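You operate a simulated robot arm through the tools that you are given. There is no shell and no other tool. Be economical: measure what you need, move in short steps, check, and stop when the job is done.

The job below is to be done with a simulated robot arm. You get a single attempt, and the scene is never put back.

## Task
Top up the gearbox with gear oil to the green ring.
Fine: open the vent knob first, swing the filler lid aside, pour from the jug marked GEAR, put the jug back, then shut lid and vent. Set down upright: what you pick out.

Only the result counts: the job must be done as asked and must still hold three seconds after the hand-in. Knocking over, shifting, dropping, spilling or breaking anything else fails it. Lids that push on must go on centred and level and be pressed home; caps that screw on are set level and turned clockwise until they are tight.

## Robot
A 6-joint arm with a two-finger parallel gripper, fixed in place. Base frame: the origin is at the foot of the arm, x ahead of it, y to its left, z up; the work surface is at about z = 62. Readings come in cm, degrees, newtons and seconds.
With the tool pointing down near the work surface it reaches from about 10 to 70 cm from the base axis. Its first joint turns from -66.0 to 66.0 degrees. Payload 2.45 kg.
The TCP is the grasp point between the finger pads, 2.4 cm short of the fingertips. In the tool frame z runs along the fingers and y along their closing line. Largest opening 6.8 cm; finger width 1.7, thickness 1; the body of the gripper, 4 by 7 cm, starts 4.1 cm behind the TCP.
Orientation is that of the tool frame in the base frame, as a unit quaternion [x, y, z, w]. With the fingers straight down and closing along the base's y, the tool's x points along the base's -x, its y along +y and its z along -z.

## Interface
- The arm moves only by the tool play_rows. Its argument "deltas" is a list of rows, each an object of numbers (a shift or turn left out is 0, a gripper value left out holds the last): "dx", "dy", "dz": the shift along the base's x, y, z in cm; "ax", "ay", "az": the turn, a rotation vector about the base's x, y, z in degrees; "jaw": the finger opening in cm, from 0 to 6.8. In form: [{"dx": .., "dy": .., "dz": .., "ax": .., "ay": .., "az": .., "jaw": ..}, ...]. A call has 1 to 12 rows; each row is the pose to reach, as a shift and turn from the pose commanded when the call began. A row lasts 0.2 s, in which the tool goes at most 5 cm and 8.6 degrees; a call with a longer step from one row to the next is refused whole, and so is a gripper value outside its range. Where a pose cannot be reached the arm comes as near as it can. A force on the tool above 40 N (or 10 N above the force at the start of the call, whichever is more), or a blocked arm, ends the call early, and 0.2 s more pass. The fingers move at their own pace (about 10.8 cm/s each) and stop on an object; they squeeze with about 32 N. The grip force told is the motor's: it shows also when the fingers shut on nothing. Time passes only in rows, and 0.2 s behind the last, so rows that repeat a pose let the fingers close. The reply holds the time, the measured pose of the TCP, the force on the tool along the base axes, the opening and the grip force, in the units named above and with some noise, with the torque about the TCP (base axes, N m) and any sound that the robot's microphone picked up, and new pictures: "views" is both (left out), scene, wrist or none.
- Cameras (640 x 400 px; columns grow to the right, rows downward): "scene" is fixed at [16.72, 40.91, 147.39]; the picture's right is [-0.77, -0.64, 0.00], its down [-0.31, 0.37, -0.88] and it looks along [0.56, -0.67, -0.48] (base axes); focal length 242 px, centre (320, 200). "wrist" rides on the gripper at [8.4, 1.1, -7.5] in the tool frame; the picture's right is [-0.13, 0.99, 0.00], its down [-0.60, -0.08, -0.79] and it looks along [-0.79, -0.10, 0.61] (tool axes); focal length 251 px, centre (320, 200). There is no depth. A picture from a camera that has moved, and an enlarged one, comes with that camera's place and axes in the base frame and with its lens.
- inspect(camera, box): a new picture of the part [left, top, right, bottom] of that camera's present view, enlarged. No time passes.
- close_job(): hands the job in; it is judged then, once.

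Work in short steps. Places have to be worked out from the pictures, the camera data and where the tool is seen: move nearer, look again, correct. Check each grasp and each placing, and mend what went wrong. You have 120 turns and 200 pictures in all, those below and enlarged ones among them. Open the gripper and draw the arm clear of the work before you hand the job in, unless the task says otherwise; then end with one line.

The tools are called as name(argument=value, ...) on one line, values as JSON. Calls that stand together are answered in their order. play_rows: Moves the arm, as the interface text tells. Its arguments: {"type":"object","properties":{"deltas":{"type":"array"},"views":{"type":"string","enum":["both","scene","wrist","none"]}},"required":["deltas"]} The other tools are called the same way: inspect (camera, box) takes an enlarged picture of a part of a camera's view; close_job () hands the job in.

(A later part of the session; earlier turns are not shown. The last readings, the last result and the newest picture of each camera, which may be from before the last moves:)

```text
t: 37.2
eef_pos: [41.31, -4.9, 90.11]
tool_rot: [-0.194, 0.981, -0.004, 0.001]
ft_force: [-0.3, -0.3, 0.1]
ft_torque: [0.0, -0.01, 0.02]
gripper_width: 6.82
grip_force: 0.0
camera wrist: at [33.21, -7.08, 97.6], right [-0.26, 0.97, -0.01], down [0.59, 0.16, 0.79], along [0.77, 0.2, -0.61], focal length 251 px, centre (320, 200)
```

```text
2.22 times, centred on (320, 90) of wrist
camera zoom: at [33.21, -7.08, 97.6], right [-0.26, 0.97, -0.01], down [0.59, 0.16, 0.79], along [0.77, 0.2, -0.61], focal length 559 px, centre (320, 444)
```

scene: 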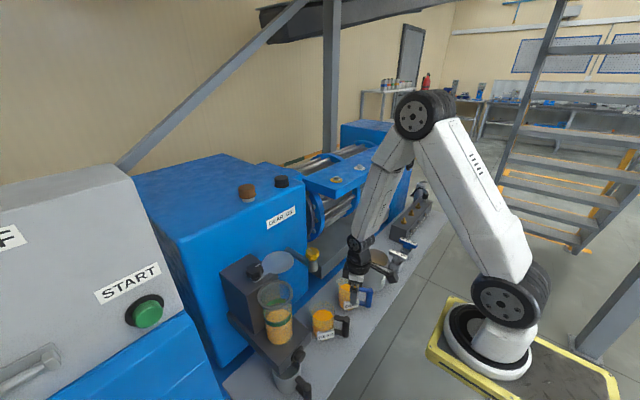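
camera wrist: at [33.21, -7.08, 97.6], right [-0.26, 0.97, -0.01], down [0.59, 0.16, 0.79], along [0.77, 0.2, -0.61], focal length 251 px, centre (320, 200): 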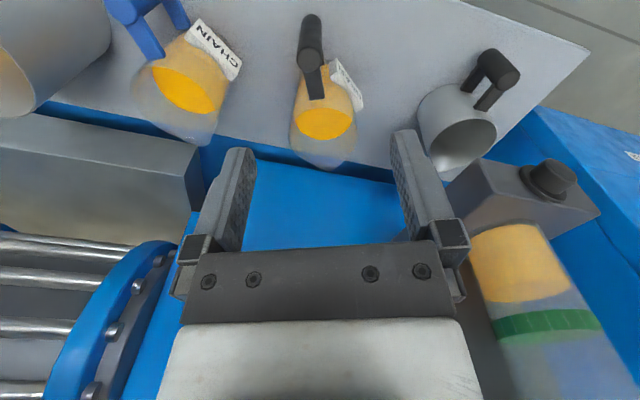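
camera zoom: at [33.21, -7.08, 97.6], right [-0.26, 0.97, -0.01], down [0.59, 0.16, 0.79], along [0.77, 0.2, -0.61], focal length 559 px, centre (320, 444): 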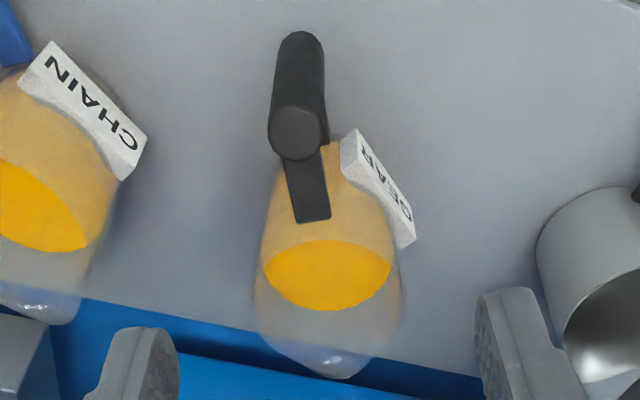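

The handle top is at (43.45, -5.4) and the tool yaw of 22.4° matches the jug. I descend to just above it and check.

play_rows(deltas=[{"dx": 1.1, "dy": -0.3, "dz": -4.5}, {"dx": 2.1, "dy": -0.5, "dz": -8}, {"dx": 2.1, "dy": -0.5, "dz": -12}, {"dx": 2.1, "dy": -0.5, "dz": -12}], views="wrist")

```text
t: 38.2
eef_pos: [43.43, -5.23, 77.87]
tool_rot: [-0.193, 0.981, -0.003, 0.002]
ft_force: [0.1, 0.2, -0.1]
ft_torque: [-0.01, -0.02, 0.0]
gripper_width: 6.8
grip_force: 0.1
camera wrist: at [35.31, -7.28, 85.37], right [-0.25, 0.97, -0.01], down [0.59, 0.16, 0.79], along [0.77, 0.2, -0.61], focal length 251 px, centre (320, 200)
```

wrist: 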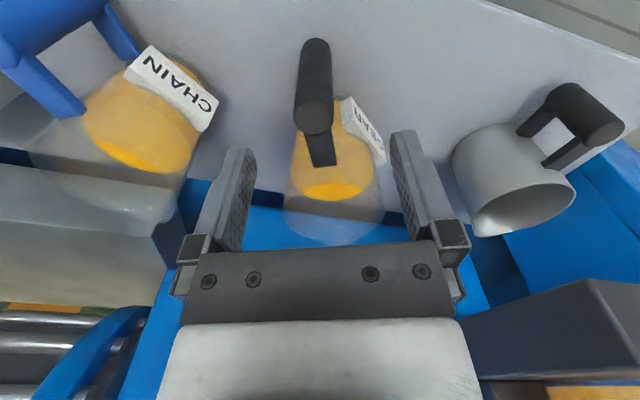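

Triangulating from two heights puts the handle top at about (43.9, -5.4, 72.5). I lower to z 70 and close gently.

play_rows(deltas=[{"dx": 0.4, "dy": -0.15, "dz": -4}, {"dx": 0.4, "dy": -0.15, "dz": -7.8}, {"dx": 0.4, "dy": -0.15, "dz": -7.8}], views="wrist")

```text
t: 39.0
eef_pos: [43.62, -5.62, 72.07]
tool_rot: [-0.101, 0.995, -0.009, -0.008]
ft_force: [0.3, 0.4, -0.2]
ft_torque: [-0.01, -0.03, -0.02]
gripper_width: 6.8
grip_force: 0.0
out of reach, approached as far as the arm can: row 2, 3
camera wrist: at [35.28, -6.04, 79.62], right [-0.07, 1.0, -0.02], down [0.62, 0.06, 0.78], along [0.78, 0.05, -0.62], focal length 251 px, centre (320, 200)
```

wrist: 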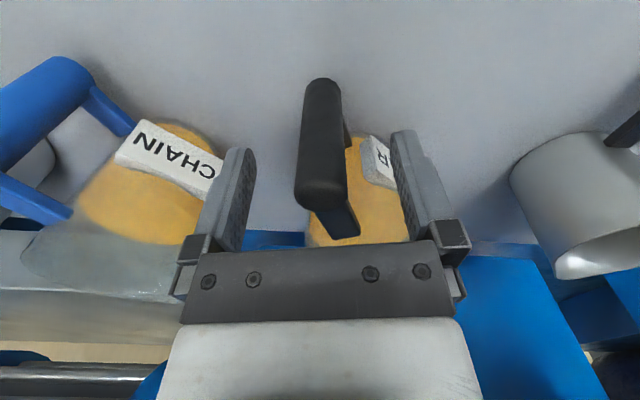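

The wrist ran into a limit straight down at this height. I rise and tilt the tool 20° so the fingers lean towards the base, which keeps the jaws square to the handle and gives the wrist room.

play_rows(deltas=[{"dz": 4}, {"dz": 8}, {"dz": 8, "ax": -3, "ay": 7}, {"dz": 8, "ax": -6, "ay": 14}, {"dz": 8, "ax": -7.8, "ay": 18.4}, {"dz": 8, "ax": -7.8, "ay": 18.4}], views="wrist")

```text
t: 40.4
eef_pos: [43.76, -5.62, 79.96]
tool_rot: [-0.191, 0.966, -0.038, -0.169]
ft_force: [-0.5, -0.2, -0.9]
ft_torque: [0.01, 0.0, -0.02]
gripper_width: 6.8
grip_force: 0.2
out of reach, approached as far as the arm can: row 1, 2
camera wrist: at [38.36, -6.5, 89.79], right [-0.27, 0.96, -0.05], down [0.8, 0.25, 0.54], along [0.53, 0.1, -0.84], focal length 251 px, centre (320, 200)
```

wrist: 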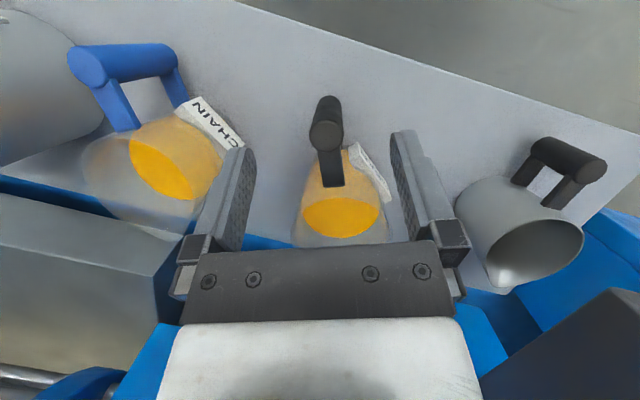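

Now well oriented: 20° tilt in the handle's plane. I lower to z 70.2 at the handle and look before closing.

play_rows(deltas=[{"dx": 0.2, "dy": 0.2, "dz": -3}, {"dx": 0.2, "dy": 0.2, "dz": -6}, {"dx": 0.2, "dy": 0.2, "dz": -9.7}, {"dx": 0.2, "dy": 0.2, "dz": -9.7}], views="both")

```text
t: 41.2
eef_pos: [44.12, -5.47, 71.32]
tool_rot: [-0.191, 0.966, -0.041, -0.168]
ft_force: [0.4, -1.5, 7.5]
ft_torque: [0.0, -0.32, 0.0]
gripper_width: 6.78
grip_force: 0.0
stopped in row 4: the force on the tool passed its limit at 114 N (the readings are from after the stop); the commanded pose is now the measured one
camera wrist: at [38.76, -6.35, 81.19], right [-0.27, 0.96, -0.06], down [0.8, 0.25, 0.54], along [0.54, 0.1, -0.84], focal length 251 px, centre (320, 200)
```

scene: 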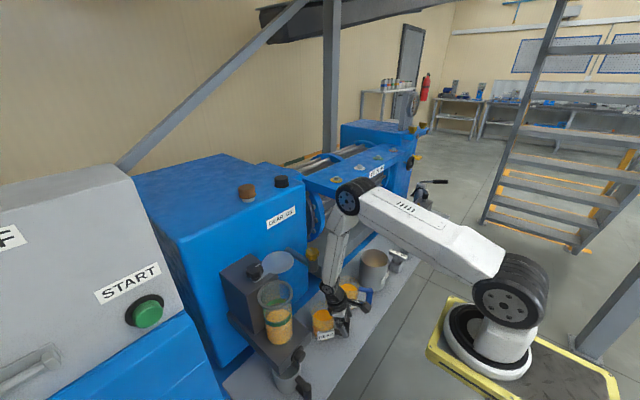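
wrist: 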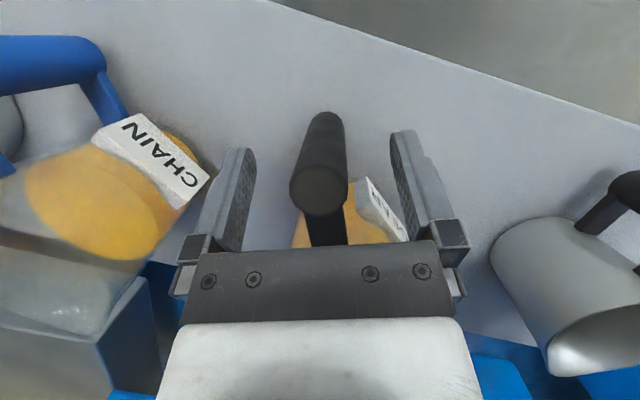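

The contact torque places the touch about 4 cm ahead, so the palm edge met the jug rim. I back up 2 cm, reduce the tilt to about 11°, and descend slowly.

play_rows(deltas=[{"dz": 2}, {"dz": 2, "ax": 3.4, "ay": -8}, {"dx": -0.3, "dz": 1.5, "ax": 3.4, "ay": -8}, {"dx": -0.3, "dz": 1, "ax": 3.4, "ay": -8}, {"dx": -0.3, "dz": 0.5, "ax": 3.4, "ay": -8}, {"dx": -0.3, "dz": 0, "ax": 3.4, "ay": -8}, {"dx": -0.3, "dz": -0.4, "ax": 3.4, "ay": -8}, {"dx": -0.3, "dz": -0.4, "ax": 3.4, "ay": -8}], views="both")

inspect(camera="scene", box=[290, 250, 400, 360])

```text
refused: row 2 steps farther than a row can; nothing moved
```

```text
3.64 times, centred on (345, 305) of scene
camera zoom: at [16.71, 40.91, 147.39], right [-0.77, -0.64, 0.0], down [-0.31, 0.37, -0.88], along [0.56, -0.67, -0.48], focal length 880 px, centre (229, -182)
```

zoom: 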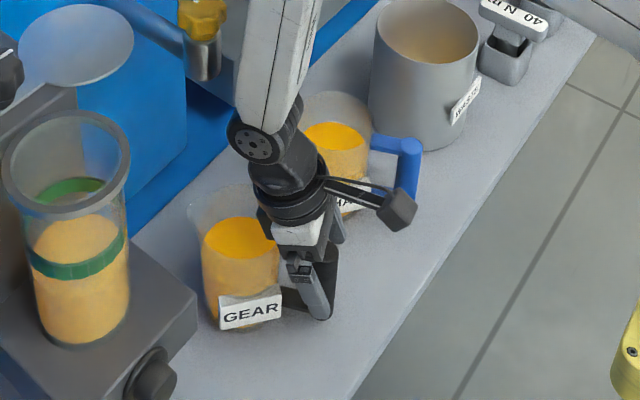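

play_rows(deltas=[{"dz": 2}, {"dz": 2, "ax": 1.7, "ay": -4}, {"dx": -0.3, "dz": 2, "ax": 3.4, "ay": -8}, {"dx": -0.3, "dz": 1, "ax": 3.4, "ay": -8}, {"dx": -0.3, "dz": 0.5, "ax": 3.4, "ay": -8}, {"dx": -0.3, "dz": 0, "ax": 3.4, "ay": -8}, {"dx": -0.3, "dz": -0.4, "ax": 3.4, "ay": -8}, {"dx": -0.3, "dz": -0.4, "ax": 3.4, "ay": -8}], views="wrist")

inspect(camera="scene", box=[290, 250, 400, 360])

```text
t: 43.0
eef_pos: [43.62, -5.35, 70.88]
tool_rot: [-0.192, 0.976, -0.026, -0.096]
ft_force: [0.4, 0.2, -0.6]
ft_torque: [-0.01, 0.0, 0.0]
gripper_width: 6.81
grip_force: 0.1
camera wrist: at [37.0, -6.8, 79.8], right [-0.26, 0.96, -0.04], down [0.72, 0.22, 0.66], along [0.64, 0.14, -0.75], focal length 251 px, centre (320, 200)
```

wrist: 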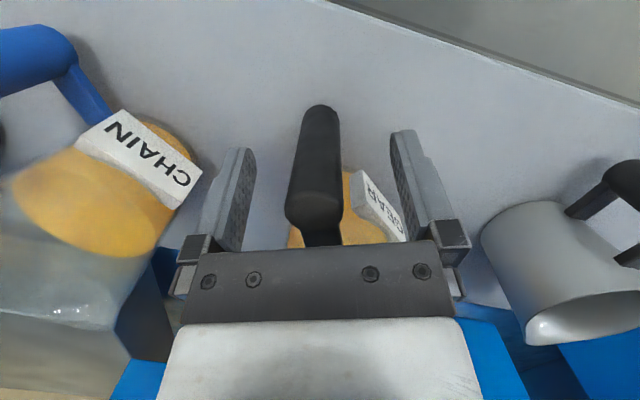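

```text
3.64 times, centred on (345, 305) of scene
camera zoom: at [16.72, 40.91, 147.39], right [-0.77, -0.64, 0.0], down [-0.31, 0.37, -0.88], along [0.56, -0.67, -0.48], focal length 880 px, centre (229, -182)
```

zoom: 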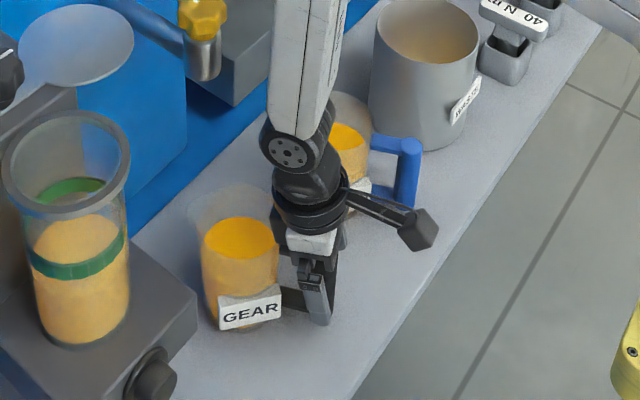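

No contact and the handle is centred between the fingers. I lower 0.6 cm more and close on the bar.

play_rows(deltas=[{"dz": -0.3}, {"dz": -0.6}, {"dz": -0.6, "jaw": 4}, {"dz": -0.6, "jaw": 2.6}, {"dz": -0.6, "jaw": 1.5}, {"dz": -0.6, "jaw": 0.5}, {"dz": -0.6, "jaw": 0}, {"dz": -0.6, "jaw": 0}], views="wrist")

```text
t: 43.4
eef_pos: [43.69, -5.33, 70.86]
tool_rot: [-0.193, 0.976, -0.025, -0.096]
ft_force: [-6.0, 1.5, 16.5]
ft_torque: [0.47, -0.91, 0.23]
gripper_width: 6.82
grip_force: 0.0
stopped in row 2: the force on the tool passed its limit at 49 N (the readings are from after the stop); the commanded pose is now the measured one
camera wrist: at [37.02, -6.85, 79.73], right [-0.26, 0.96, -0.04], down [0.72, 0.22, 0.66], along [0.64, 0.15, -0.75], focal length 251 px, centre (320, 200)
```

wrist: 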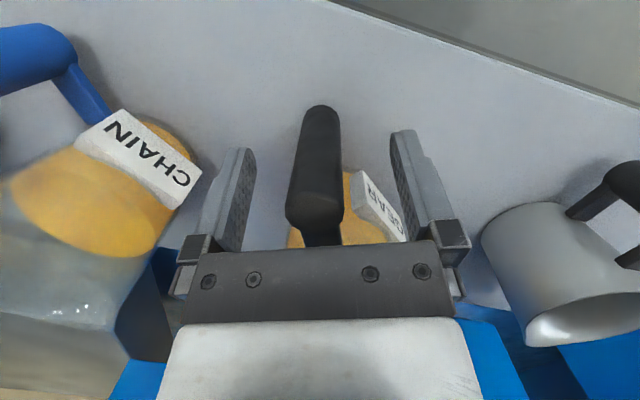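

Touching again at 70.9 (rim side). I raise 0.3 cm and grip there, which still leaves about 4 cm of finger on the bar.

play_rows(deltas=[{"dz": 0.3}, {"dz": 0.3, "jaw": 4}, {"dz": 0.3, "jaw": 2.6}, {"dz": 0.3, "jaw": 1.5}, {"dz": 0.3, "jaw": 0}, {"dz": 0.3, "jaw": 0}], views="wrist")

```text
t: 44.8
eef_pos: [43.75, -5.42, 70.99]
tool_rot: [-0.192, 0.976, -0.025, -0.096]
ft_force: [-1.3, 3.0, 3.0]
ft_torque: [0.65, -0.09, 0.25]
gripper_width: 2.38
grip_force: 31.7
camera wrist: at [37.02, -6.8, 79.93], right [-0.26, 0.96, -0.04], down [0.72, 0.22, 0.66], along [0.64, 0.15, -0.75], focal length 251 px, centre (320, 200)
```

wrist: 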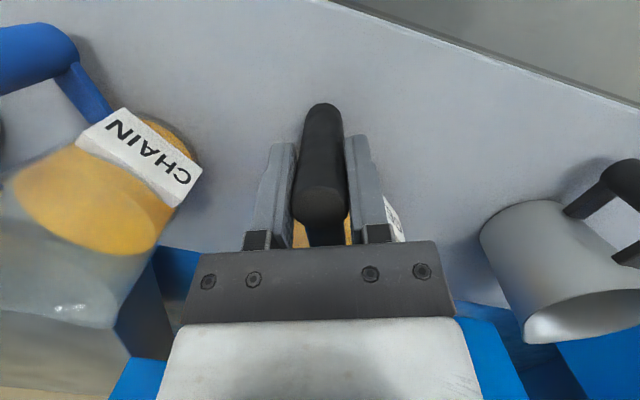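

The handle is gripped at 2.38 cm. I lift slowly 2 cm and check for tilt.

play_rows(deltas=[{"dz": 0.4}, {"dz": 0.8}, {"dz": 1.2}, {"dz": 1.6}, {"dz": 2}, {"dz": 2}], views="wrist")

inspect(camera="scene", box=[290, 250, 400, 360])

```text
t: 46.2
eef_pos: [43.65, -5.48, 73.09]
tool_rot: [-0.193, 0.976, -0.025, -0.095]
ft_force: [-0.8, 0.1, -4.8]
ft_torque: [-0.14, 0.24, -0.01]
gripper_width: 2.39
grip_force: 32.0
camera wrist: at [37.02, -6.93, 81.94], right [-0.26, 0.96, -0.04], down [0.72, 0.22, 0.66], along [0.64, 0.15, -0.75], focal length 251 px, centre (320, 200)
```

wrist: 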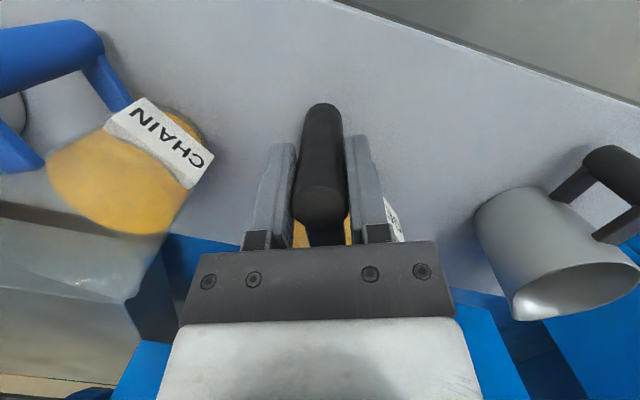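

```text
3.64 times, centred on (345, 305) of scene
camera zoom: at [16.73, 40.91, 147.39], right [-0.77, -0.64, 0.0], down [-0.31, 0.37, -0.88], along [0.56, -0.67, -0.48], focal length 880 px, centre (229, -182)
```

zoom: 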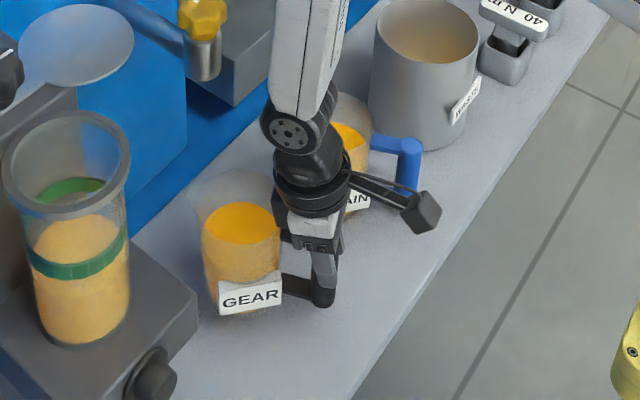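

The jug hangs steady (about 0.5 kg). The yellow vent pipe is above its spout, so I raise to z 81 and draw back 6 cm before going higher.

play_rows(deltas=[{"dz": 2}, {"dz": 4, "dx": -0.5}, {"dz": 6, "dx": -1.5}, {"dz": 8, "dx": -2.5}, {"dz": 8.5, "dx": -4}, {"dz": 8.5, "dx": -5}, {"dz": 8.5, "dx": -6}, {"dz": 8.5, "dx": -6}], views="none")

inspect(camera="scene", box=[230, 220, 430, 380])

```text
t: 48.0
eef_pos: [37.65, -5.4, 81.38]
tool_rot: [-0.193, 0.976, -0.026, -0.095]
ft_force: [-0.2, 0.1, -3.8]
ft_torque: [-0.09, 0.26, -0.05]
gripper_width: 2.36
grip_force: 31.7
```

```text
2.50 times, centred on (330, 300) of scene
camera zoom: at [16.73, 40.91, 147.39], right [-0.77, -0.64, 0.0], down [-0.31, 0.37, -0.88], along [0.56, -0.67, -0.48], focal length 605 px, centre (295, -50)
```

zoom: 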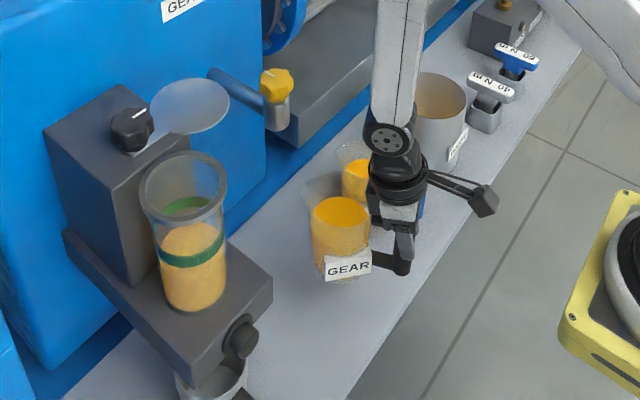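

Clear of the pipe. I raise straight up to z 112, then yaw the jug so the spout faces +x.

play_rows(deltas=[{"dz": 3}, {"dz": 7}, {"dz": 11}, {"dz": 15}, {"dz": 19}, {"dz": 23}, {"dz": 27}, {"dz": 30}, {"dz": 31, "az": -5}, {"dz": 31, "az": -11}, {"dz": 31, "az": -17}, {"dz": 31, "az": -22.4}], views="both")

```text
t: 50.6
eef_pos: [37.63, -5.3, 112.61]
tool_rot: [0.001, 0.995, -0.007, -0.099]
ft_force: [-0.1, -1.0, -4.9]
ft_torque: [-0.03, 0.22, -0.03]
gripper_width: 2.37
grip_force: 31.6
camera wrist: at [31.03, -4.16, 121.47], right [0.13, 0.99, -0.04], down [0.75, -0.07, 0.66], along [0.65, -0.11, -0.75], focal length 251 px, centre (320, 200)
```

scene: 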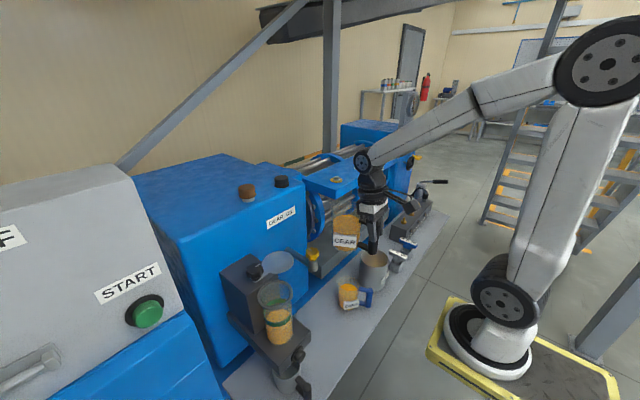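
wrist: 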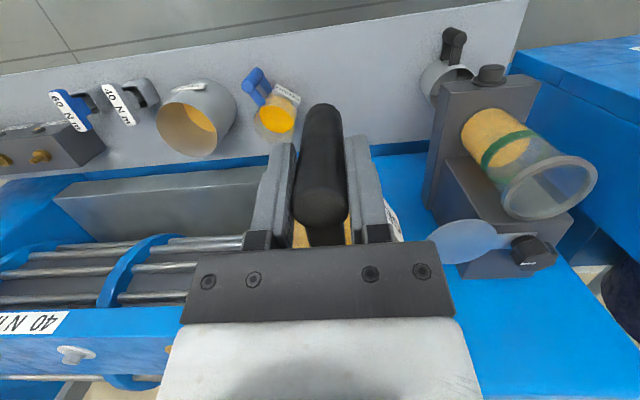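

The glass rim centre is about (50.6, 17.2, 99.5), and the jug lip lies about 12.6 cm ahead of and 3 cm above the TCP. I bring the jug over the glass at 25° tilt, before any pouring starts, with the lip about 5 cm above the rim.

play_rows(deltas=[{"dx": -0.5, "dy": 2}, {"dx": -1, "dy": 5}, {"dx": -1.5, "dy": 8, "ay": 3}, {"dx": -2, "dy": 11, "ay": 7}, {"dx": -2.5, "dy": 14, "ay": 11}, {"dx": -2.5, "dy": 17, "ay": 15}, {"dx": -2.5, "dy": 20, "dz": -1, "ay": 19}, {"dx": -2.5, "dy": 22, "dz": -2.5, "ay": 23}, {"dx": -2.5, "dy": 22.5, "dz": -4, "ay": 25}, {"dx": -2.5, "dy": 22.5, "dz": -5, "ay": 25}, {"dx": -2.5, "dy": 22.5, "dz": -5, "ay": 25}], views="both")

inspect(camera="scene", box=[220, 220, 360, 370])

```text
t: 53.0
eef_pos: [35.21, 17.14, 107.58]
tool_rot: [-0.001, 0.95, -0.006, -0.313]
ft_force: [0.1, 0.1, -5.1]
ft_torque: [0.0, 0.21, 0.01]
gripper_width: 2.38
grip_force: 32.0
camera wrist: at [32.94, 18.34, 118.56], right [0.1, 0.99, -0.09], down [0.96, -0.07, 0.28], along [0.27, -0.11, -0.96], focal length 251 px, centre (320, 200)
```

scene: 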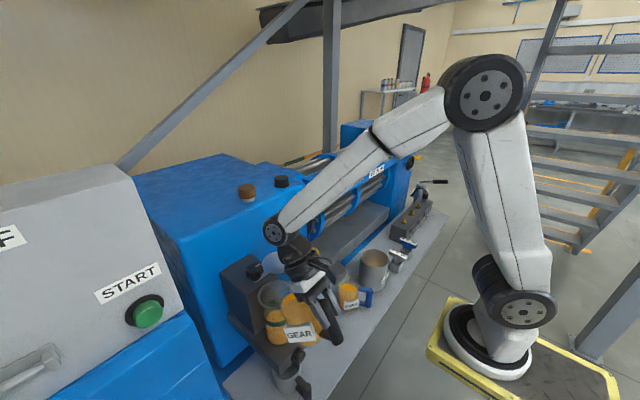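
wrist: 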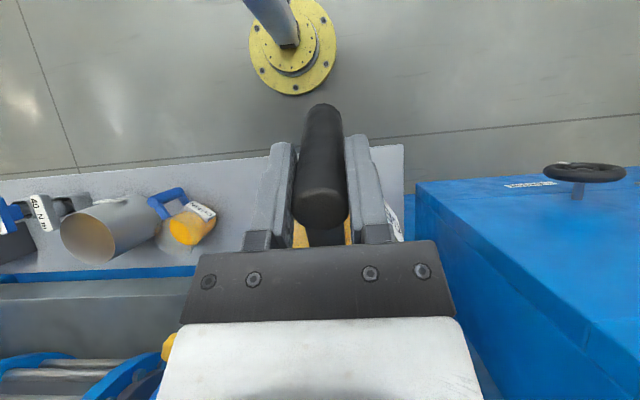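

```text
2.67 times, centred on (290, 295) of scene
camera zoom: at [16.73, 40.92, 147.39], right [-0.77, -0.64, 0.0], down [-0.31, 0.37, -0.88], along [0.56, -0.67, -0.48], focal length 645 px, centre (400, -53)
```

zoom: 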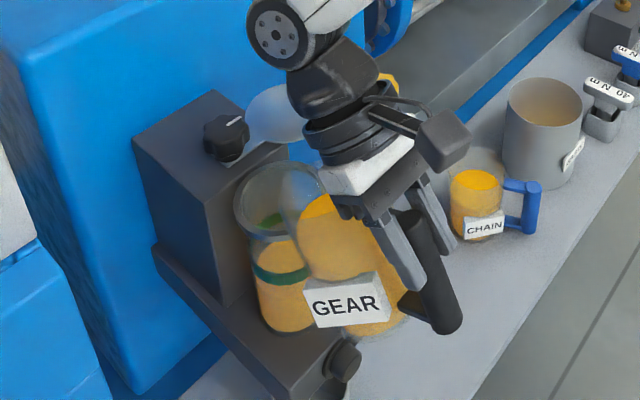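

No pouring yet, and the lip looks to be over the glass. I zoom in for a baseline of the oil level against the ring.

inspect(camera="scene", box=[262, 270, 312, 350])

```text
5.00 times, centred on (287, 310) of scene
camera zoom: at [16.73, 40.92, 147.39], right [-0.77, -0.64, 0.0], down [-0.31, 0.37, -0.88], along [0.56, -0.67, -0.48], focal length 1210 px, centre (485, -350)
```

zoom: 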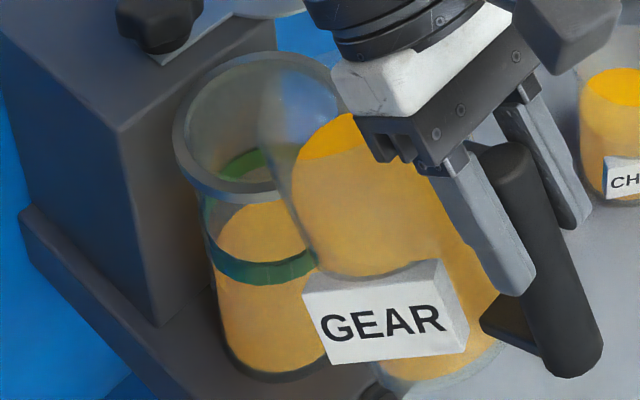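

The far edge of the oil must rise to the middle of the ring's back band, about 2 cm. I tilt towards 35° with the lip held in place and look.

play_rows(deltas=[{"dx": 0.13, "dz": 0.55, "ay": 2.5}, {"dx": 0.26, "dz": 1.11, "ay": 5}, {"dx": 0.43, "dz": 1.65, "ay": 7.5}, {"dx": 0.61, "dz": 2.19, "ay": 10}, {"dx": 0.61, "dz": 2.19, "ay": 10}], views="none")

inspect(camera="scene", box=[262, 270, 312, 350])

```text
t: 54.2
eef_pos: [35.8, 17.14, 109.78]
tool_rot: [-0.002, 0.919, -0.006, -0.394]
ft_force: [0.3, -0.2, -4.0]
ft_torque: [0.02, 0.13, 0.01]
gripper_width: 2.4
grip_force: 31.8
```

```text
5.00 times, centred on (287, 310) of scene
camera zoom: at [16.73, 40.92, 147.39], right [-0.77, -0.64, 0.0], down [-0.31, 0.37, -0.88], along [0.56, -0.67, -0.48], focal length 1210 px, centre (485, -350)
```

zoom: 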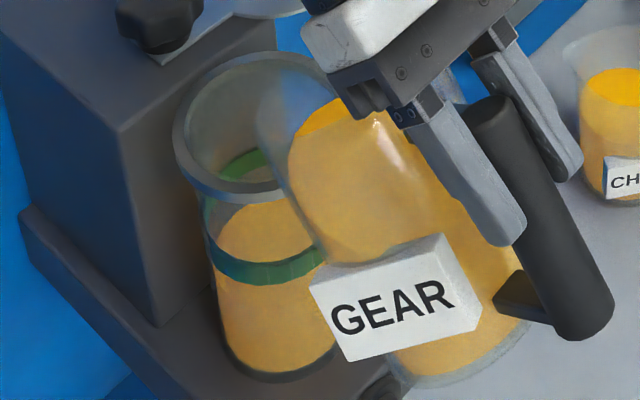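

Not pouring yet. I tilt on to 45°.

play_rows(deltas=[{"dx": 0.22, "dz": 0.52, "ay": 2.5}, {"dx": 0.45, "dz": 1.04, "ay": 5}, {"dx": 0.7, "dz": 1.55, "ay": 7.5}, {"dx": 1.0, "dz": 2.04, "ay": 10}, {"dx": 1.0, "dz": 2.04, "ay": 10}], views="none")

inspect(camera="scene", box=[262, 270, 312, 350])

```text
t: 55.4
eef_pos: [36.79, 17.11, 111.88]
tool_rot: [-0.002, 0.881, -0.006, -0.473]
ft_force: [0.4, 0.9, -4.8]
ft_torque: [0.01, 0.12, -0.02]
gripper_width: 2.38
grip_force: 32.3
```

```text
5.00 times, centred on (287, 310) of scene
camera zoom: at [16.73, 40.92, 147.39], right [-0.77, -0.64, 0.0], down [-0.31, 0.37, -0.88], along [0.56, -0.67, -0.48], focal length 1210 px, centre (485, -350)
```

zoom: 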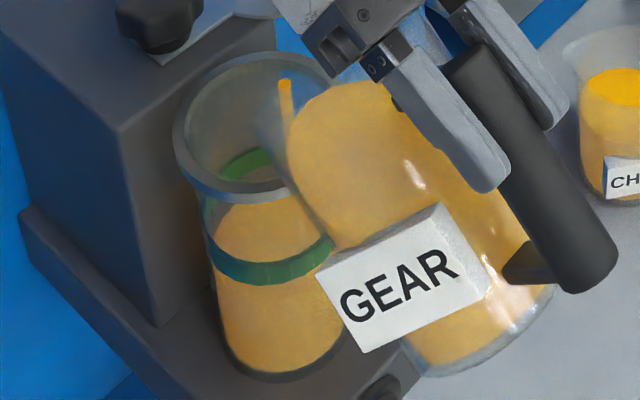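

A thin stream has started and falls inside the glass. I hold here for about a second and check the level.

play_rows(deltas=[{}, {}, {}, {}], views="none")

inspect(camera="scene", box=[262, 270, 312, 350])

```text
t: 56.4
eef_pos: [36.82, 17.09, 111.91]
tool_rot: [-0.002, 0.882, -0.006, -0.471]
ft_force: [0.8, -0.5, -4.8]
ft_torque: [-0.03, 0.06, 0.03]
gripper_width: 2.36
grip_force: 31.7
```

```text
5.00 times, centred on (287, 310) of scene
camera zoom: at [16.72, 40.92, 147.39], right [-0.77, -0.64, 0.0], down [-0.31, 0.37, -0.88], along [0.56, -0.67, -0.48], focal length 1210 px, centre (485, -350)
```

zoom: 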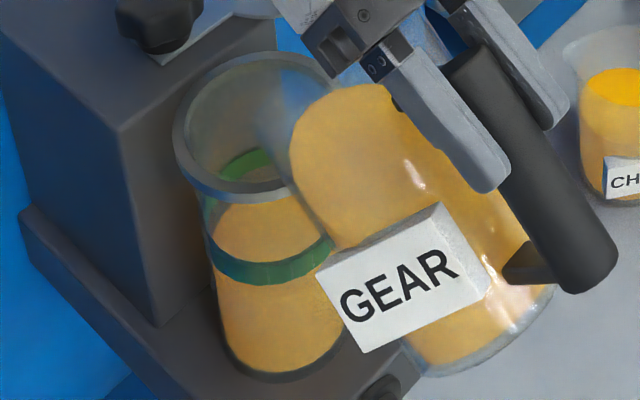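

The flow stopped at this angle after a small rise. I tilt another 4° and wait for it to settle.

play_rows(deltas=[{"dx": 0.24, "dz": 0.38, "ay": 2}, {"dx": 0.48, "dz": 0.77, "ay": 4}, {"dx": 0.48, "dz": 0.77, "ay": 4}, {"dx": 0.48, "dz": 0.77, "ay": 4}, {"dx": 0.48, "dz": 0.77, "ay": 4}, {"dx": 0.48, "dz": 0.77, "ay": 4}], views="none")

inspect(camera="scene", box=[262, 270, 312, 350])

```text
t: 57.8
eef_pos: [37.19, 17.11, 112.55]
tool_rot: [-0.003, 0.864, -0.006, -0.503]
ft_force: [0.1, -0.2, -4.4]
ft_torque: [0.0, 0.04, 0.03]
gripper_width: 2.37
grip_force: 32.2
```

```text
5.00 times, centred on (287, 310) of scene
camera zoom: at [16.72, 40.92, 147.39], right [-0.77, -0.64, 0.0], down [-0.31, 0.37, -0.88], along [0.56, -0.67, -0.48], focal length 1210 px, centre (485, -350)
```

zoom: 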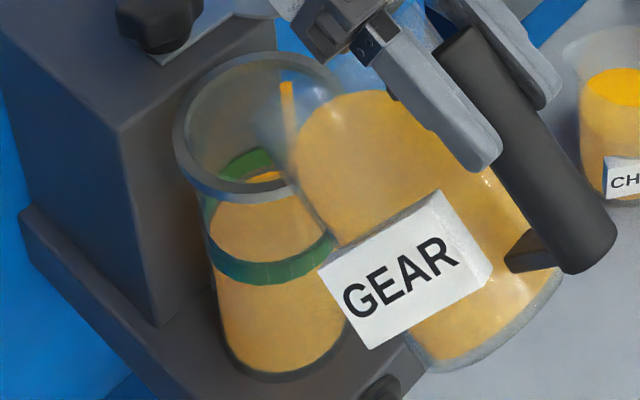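

The oil now touches the lower part of the ring's back band and is still flowing. I wait 0.6 s and look again.

play_rows(deltas=[{}, {}], views="none")

inspect(camera="scene", box=[265, 275, 300, 315])

```text
t: 58.4
eef_pos: [37.15, 17.13, 112.66]
tool_rot: [-0.002, 0.865, -0.006, -0.502]
ft_force: [0.2, -0.1, -3.4]
ft_torque: [-0.02, 0.04, 0.0]
gripper_width: 2.39
grip_force: 31.7
```

```text
10.00 times, centred on (282, 295) of scene
camera zoom: at [16.72, 40.92, 147.39], right [-0.77, -0.64, 0.0], down [-0.31, 0.37, -0.88], along [0.56, -0.67, -0.48], focal length 2419 px, centre (695, -750)
```

zoom: 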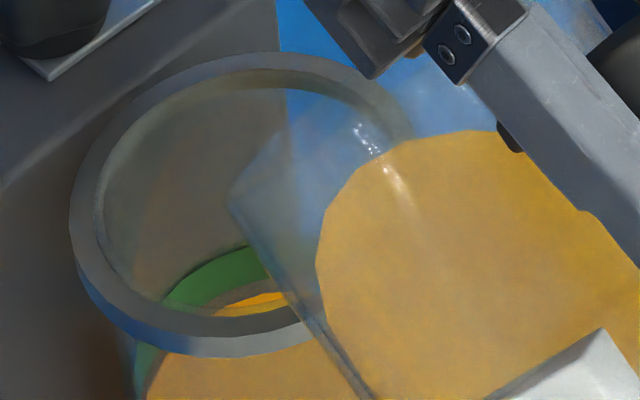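

Flow stopped with the oil about 0.3 cm under the ring's lower edge, roughly 0.8 cm short of mid-ring. I tilt 2° more and wait.

play_rows(deltas=[{"dx": 0.12, "dz": 0.18, "ay": 1}, {"dx": 0.24, "dz": 0.36, "ay": 2}, {"dx": 0.24, "dz": 0.36, "ay": 2}, {"dx": 0.24, "dz": 0.36, "ay": 2}, {"dx": 0.24, "dz": 0.36, "ay": 2}, {"dx": 0.24, "dz": 0.36, "ay": 2}, {"dx": 0.24, "dz": 0.36, "ay": 2}, {"dx": 0.24, "dz": 0.36, "ay": 2}], views="none")

inspect(camera="scene", box=[265, 275, 300, 315])

```text
t: 60.2
eef_pos: [37.52, 17.21, 112.94]
tool_rot: [-0.002, 0.856, -0.006, -0.517]
ft_force: [0.8, 0.1, -3.9]
ft_torque: [-0.04, 0.04, 0.0]
gripper_width: 2.39
grip_force: 32.0
```

```text
10.00 times, centred on (282, 295) of scene
camera zoom: at [16.72, 40.92, 147.39], right [-0.77, -0.64, 0.0], down [-0.31, 0.37, -0.88], along [0.56, -0.67, -0.48], focal length 2419 px, centre (695, -750)
```

zoom: 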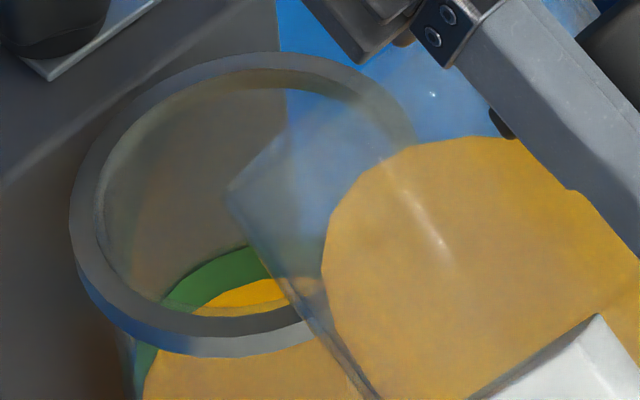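

The oil's far edge now meets the ring's lower edge, and allowing for the glass thickness it is roughly 0.2–0.4 cm short of mid-ring. I add a last 1.3°.

play_rows(deltas=[{"dx": 0.15, "dz": 0.23, "ay": 1.3}, {"dx": 0.15, "dz": 0.23, "ay": 1.3}, {"dx": 0.15, "dz": 0.23, "ay": 1.3}, {"dx": 0.15, "dz": 0.23, "ay": 1.3}, {"dx": 0.15, "dz": 0.23, "ay": 1.3}, {"dx": 0.15, "dz": 0.23, "ay": 1.3}, {"dx": 0.15, "dz": 0.23, "ay": 1.3}, {"dx": 0.15, "dz": 0.23, "ay": 1.3}], views="none")

inspect(camera="scene", box=[265, 275, 300, 315])

```text
t: 62.0
eef_pos: [37.67, 17.19, 113.07]
tool_rot: [-0.003, 0.85, -0.006, -0.527]
ft_force: [-1.3, 0.5, -4.0]
ft_torque: [-0.01, 0.05, 0.01]
gripper_width: 2.36
grip_force: 31.9
```

```text
10.00 times, centred on (282, 295) of scene
camera zoom: at [16.72, 40.92, 147.39], right [-0.77, -0.64, 0.0], down [-0.31, 0.37, -0.88], along [0.56, -0.67, -0.48], focal length 2419 px, centre (695, -750)
```

zoom: 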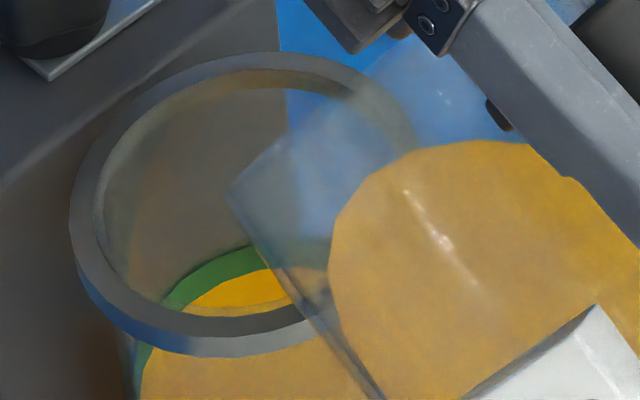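

The oil now stands at about mid-ring, so I tilt the jug back upright in place.

play_rows(deltas=[{"dx": -0.8, "dz": -0.6, "ay": -8}, {"dx": -1.5, "dz": -1, "ay": -16}, {"dx": -2.1, "dz": -1, "ay": -24}, {"dx": -2.5, "dz": 0, "ay": -32}, {"dx": -2.5, "dz": 1, "ay": -40}, {"dx": -2.5, "dz": 2, "ay": -46}, {"dx": -2.5, "dz": 2, "ay": -46}], views="both")

inspect(camera="scene", box=[245, 265, 310, 350])

```text
t: 63.6
eef_pos: [35.3, 17.11, 115.27]
tool_rot: [0.0, 0.988, -0.006, -0.154]
ft_force: [0.5, -0.5, -3.8]
ft_torque: [0.02, 0.19, 0.01]
gripper_width: 2.38
grip_force: 32.1
camera wrist: at [29.47, 18.29, 124.88], right [0.12, 0.99, -0.05], down [0.82, -0.07, 0.57], along [0.57, -0.11, -0.82], focal length 251 px, centre (320, 200)
```

scene: 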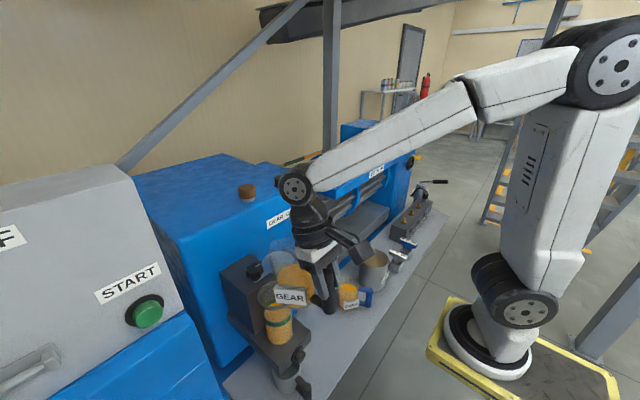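
wrist: 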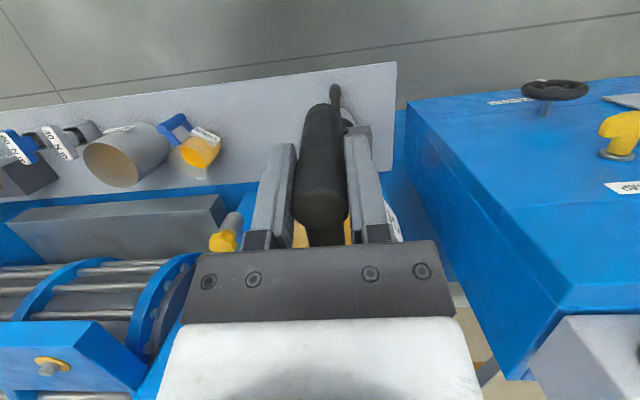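

```text
4.71 times, centred on (278, 308) of scene
camera zoom: at [16.72, 40.92, 147.39], right [-0.77, -0.64, 0.0], down [-0.31, 0.37, -0.88], along [0.56, -0.67, -0.48], focal length 1138 px, centre (520, -306)
```

zoom: 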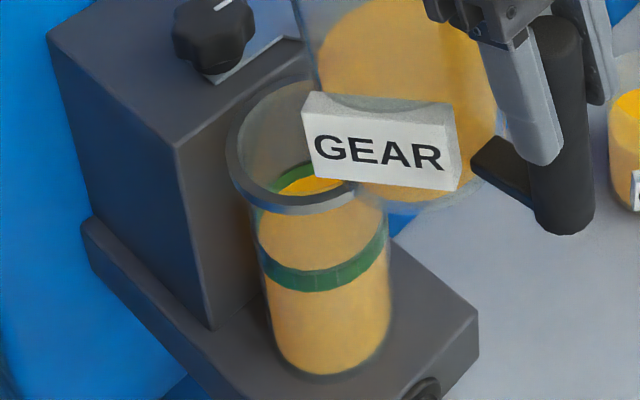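

No spill is visible. I carry the jug back along the same path to (37.65, -5.4, 112) and bring it upright.

play_rows(deltas=[{"dx": 0, "dy": -2, "ay": -2}, {"dx": 0, "dy": -5.5, "ay": -4}, {"dx": 0.5, "dy": -9, "ay": -6.4}, {"dx": 1, "dy": -13, "ay": -6.4}, {"dx": 1.5, "dy": -17, "dz": -1, "ay": -6.4}, {"dx": 2, "dy": -20, "dz": -2, "ay": -6.4}, {"dx": 2.35, "dy": -22.5, "dz": -2.8, "ay": -6.4}, {"dx": 2.35, "dy": -22.5, "dz": -2.8, "ay": -6.4}], views="none")

inspect(camera="scene", box=[245, 265, 310, 350])

inspect(camera="wrist", box=[380, 0, 640, 300])

```text
t: 65.4
eef_pos: [37.49, -5.28, 112.28]
tool_rot: [0.001, 0.995, -0.007, -0.098]
ft_force: [-1.0, -0.2, -3.7]
ft_torque: [-0.02, 0.23, 0.02]
gripper_width: 2.35
grip_force: 32.4
```

```text
4.71 times, centred on (278, 308) of scene
camera zoom: at [16.73, 40.91, 147.39], right [-0.77, -0.64, 0.0], down [-0.31, 0.37, -0.88], along [0.56, -0.67, -0.48], focal length 1138 px, centre (520, -306)
```

zoom: 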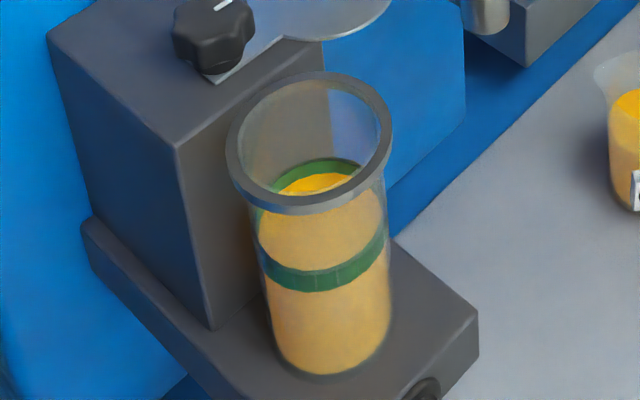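

```text
1.33 times, centred on (510, 150) of wrist
camera zoom: at [30.8, -4.14, 121.11], right [0.13, 0.99, -0.04], down [0.75, -0.07, 0.66], along [0.65, -0.11, -0.75], focal length 335 px, centre (67, 267)
```

zoom: 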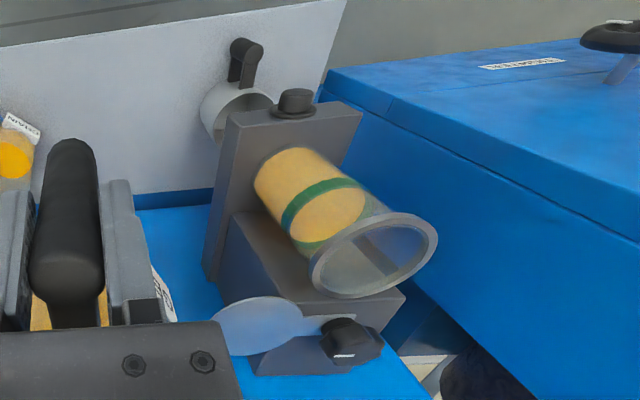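

inspect(camera="wrist", box=[560, 90, 640, 240])

inspect(camera="scene", box=[262, 285, 302, 330])

```text
2.67 times, centred on (600, 165) of wrist
camera zoom: at [30.8, -4.14, 121.11], right [0.13, 0.99, -0.04], down [0.75, -0.07, 0.66], along [0.65, -0.11, -0.75], focal length 670 px, centre (-427, 293)
```

zoom: 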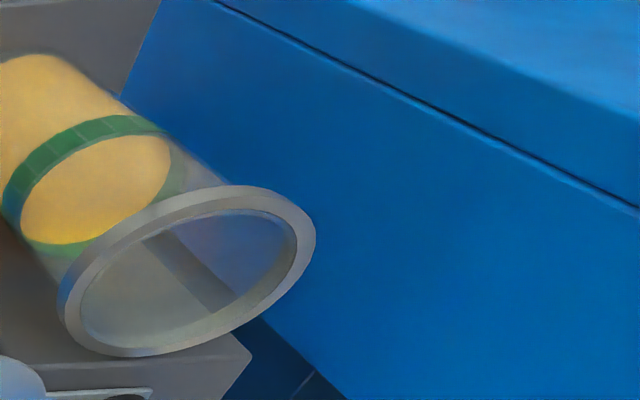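

```text
8.89 times, centred on (282, 308) of scene
camera zoom: at [16.73, 40.91, 147.39], right [-0.77, -0.64, 0.0], down [-0.31, 0.37, -0.88], along [0.56, -0.67, -0.48], focal length 2150 px, centre (658, -756)
```

zoom: 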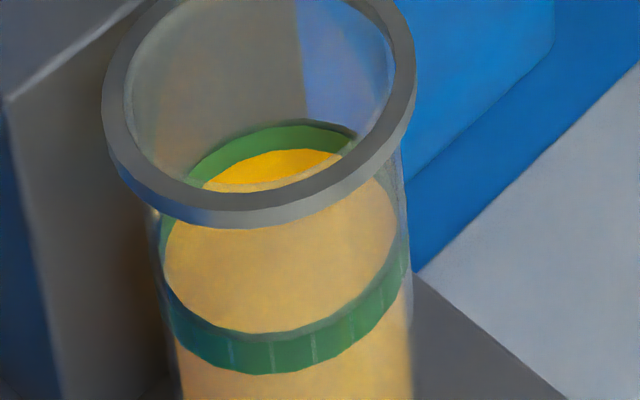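

The surface centre coincides with the ring's mid-height, so the level is right. I return the jug: yaw back +22.4°, then straight down to z 81.4.

play_rows(deltas=[{"az": 6}, {"az": 12}, {"az": 18}, {"az": 22.4}, {"dx": 0.1, "dy": -0.1, "dz": -4, "az": 22.4}, {"dx": 0.1, "dy": -0.1, "dz": -8.5, "az": 22.4}, {"dx": 0.1, "dy": -0.1, "dz": -13, "az": 22.4}, {"dx": 0.1, "dy": -0.1, "dz": -17.5, "az": 22.4}, {"dx": 0.1, "dy": -0.1, "dz": -22, "az": 22.4}, {"dx": 0.1, "dy": -0.1, "dz": -26.5, "az": 22.4}, {"dx": 0.1, "dy": -0.1, "dz": -30.9, "az": 22.4}, {"dx": 0.1, "dy": -0.1, "dz": -30.9, "az": 22.4}], views="none")

```text
t: 68.0
eef_pos: [37.81, -5.48, 81.54]
tool_rot: [-0.192, 0.976, -0.025, -0.095]
ft_force: [0.0, 0.1, -2.3]
ft_torque: [-0.08, 0.2, -0.01]
gripper_width: 2.39
grip_force: 31.8
```

Orientation matches the pickup pose. I move forward to the original spot, then lower to 1 cm above the surface.

play_rows(deltas=[{"dx": 2}, {"dx": 4}, {"dx": 5.9, "dz": -1}, {"dx": 5.9, "dz": -4}, {"dx": 5.9, "dz": -7}, {"dx": 5.9, "dz": -9}, {"dx": 5.9, "dz": -9.6}, {"dx": 5.9, "dz": -9.6}], views="none")

inspect(camera="scene", box=[290, 250, 400, 360])

```text
t: 69.8
eef_pos: [43.38, -5.3, 71.72]
tool_rot: [-0.193, 0.976, -0.024, -0.095]
ft_force: [0.3, 0.4, -3.3]
ft_torque: [-0.09, 0.19, -0.01]
gripper_width: 2.36
grip_force: 32.3
```

```text
3.64 times, centred on (345, 305) of scene
camera zoom: at [16.73, 40.91, 147.39], right [-0.77, -0.64, 0.0], down [-0.31, 0.37, -0.88], along [0.56, -0.67, -0.48], focal length 880 px, centre (229, -182)
```

zoom: 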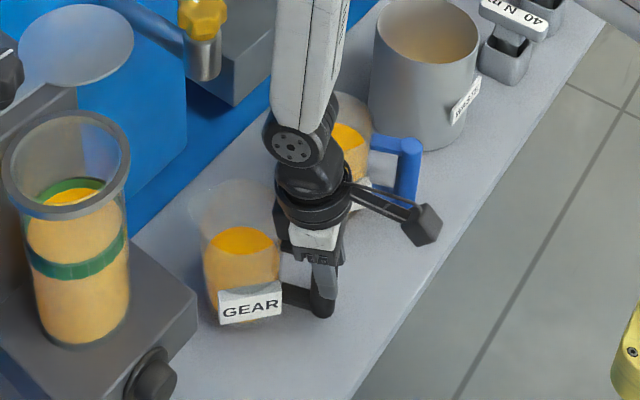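

About 0.7 cm above the surface. I lower in small steps until it touches.

play_rows(deltas=[{"dx": 0.3, "dy": -0.1, "dz": -0.2}, {"dx": 0.3, "dy": -0.1, "dz": -0.4}, {"dx": 0.3, "dy": -0.1, "dz": -0.55}, {"dx": 0.3, "dy": -0.1, "dz": -0.65}, {"dx": 0.3, "dy": -0.1, "dz": -0.65}], views="none")

```text
t: 71.0
eef_pos: [43.76, -5.52, 70.94]
tool_rot: [-0.193, 0.976, -0.024, -0.095]
ft_force: [-0.3, 0.7, -3.9]
ft_torque: [-0.07, 0.19, -0.01]
gripper_width: 2.36
grip_force: 32.3
```

The full weight is still on the tool, so I continue down in 0.1 cm steps.

play_rows(deltas=[{"dz": -0.1}, {"dz": -0.2}, {"dz": -0.2}], views="none")

```text
t: 71.8
eef_pos: [43.76, -5.56, 70.96]
tool_rot: [-0.193, 0.976, -0.026, -0.094]
ft_force: [-8.1, -7.0, 27.2]
ft_torque: [0.97, -0.74, 0.1]
gripper_width: 2.39
grip_force: 32.4
```

Contact, with 27 N pushing up: the jug is on the surface. I back off 0.1 cm, then open the jaws.

play_rows(deltas=[{"dz": 0.08}, {"dz": 0.12}, {"dz": 0.12}], views="none")

play_rows(deltas=[{"jaw": 2.8}, {"jaw": 3.6}, {"jaw": 6.8}, {"jaw": 6.8}], views="wrist")

inspect(camera="scene", box=[290, 250, 400, 360])

```text
t: 72.6
eef_pos: [43.88, -5.55, 71.08]
tool_rot: [-0.193, 0.976, -0.026, -0.093]
ft_force: [0.6, 0.0, -4.0]
ft_torque: [-0.09, 0.2, -0.01]
gripper_width: 2.37
grip_force: 32.2
```

```text
t: 73.6
eef_pos: [43.93, -5.64, 71.05]
tool_rot: [-0.193, 0.976, -0.025, -0.094]
ft_force: [-0.7, 0.4, 0.2]
ft_torque: [0.0, 0.01, 0.0]
gripper_width: 6.81
grip_force: 0.0
camera wrist: at [37.24, -7.03, 79.96], right [-0.26, 0.96, -0.04], down [0.72, 0.22, 0.66], along [0.65, 0.15, -0.75], focal length 251 px, centre (320, 200)
```

wrist: 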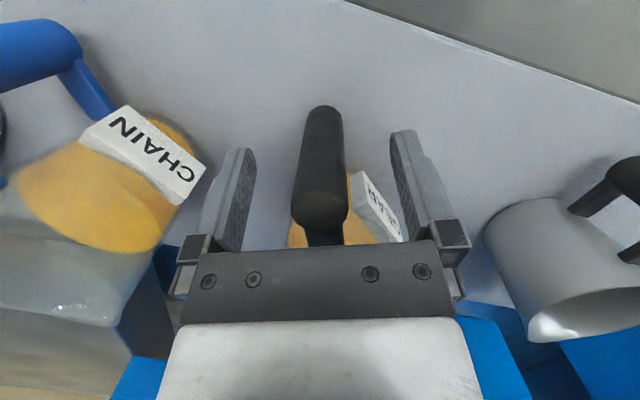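

```text
3.64 times, centred on (345, 305) of scene
camera zoom: at [16.72, 40.91, 147.39], right [-0.77, -0.64, 0.0], down [-0.31, 0.37, -0.88], along [0.56, -0.67, -0.48], focal length 880 px, centre (229, -182)
```

zoom: 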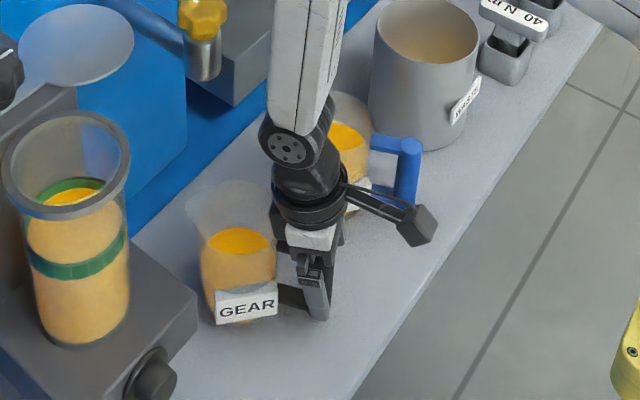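

The jug stands upright in its place. I rise clear along the same path, straightening the tool.

play_rows(deltas=[{"dz": 3}, {"dz": 6}, {"dz": 9}, {"dz": 12}, {"dz": 15, "dx": -2}, {"dz": 18, "dx": -4}, {"dz": 22, "dx": -5}, {"dz": 26, "dx": -5}, {"dz": 30, "dx": -5}, {"dz": 34, "dx": -5}, {"dz": 38, "dx": -5}, {"dz": 42, "dx": -5}], views="scene")

```text
t: 76.2
eef_pos: [38.92, -5.61, 112.94]
tool_rot: [-0.193, 0.976, -0.025, -0.095]
ft_force: [0.3, 0.3, -0.1]
ft_torque: [0.0, 0.0, 0.04]
gripper_width: 6.82
grip_force: 0.2
```

scene: 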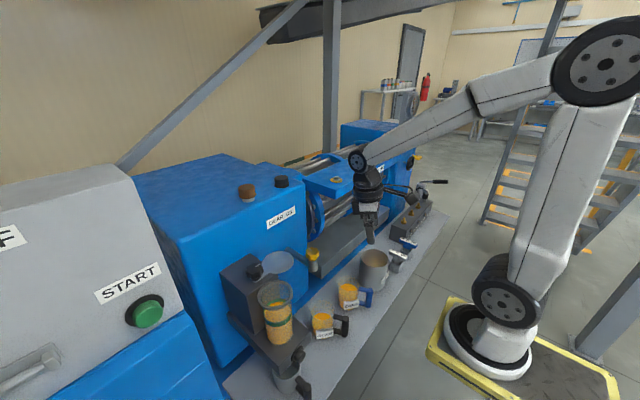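

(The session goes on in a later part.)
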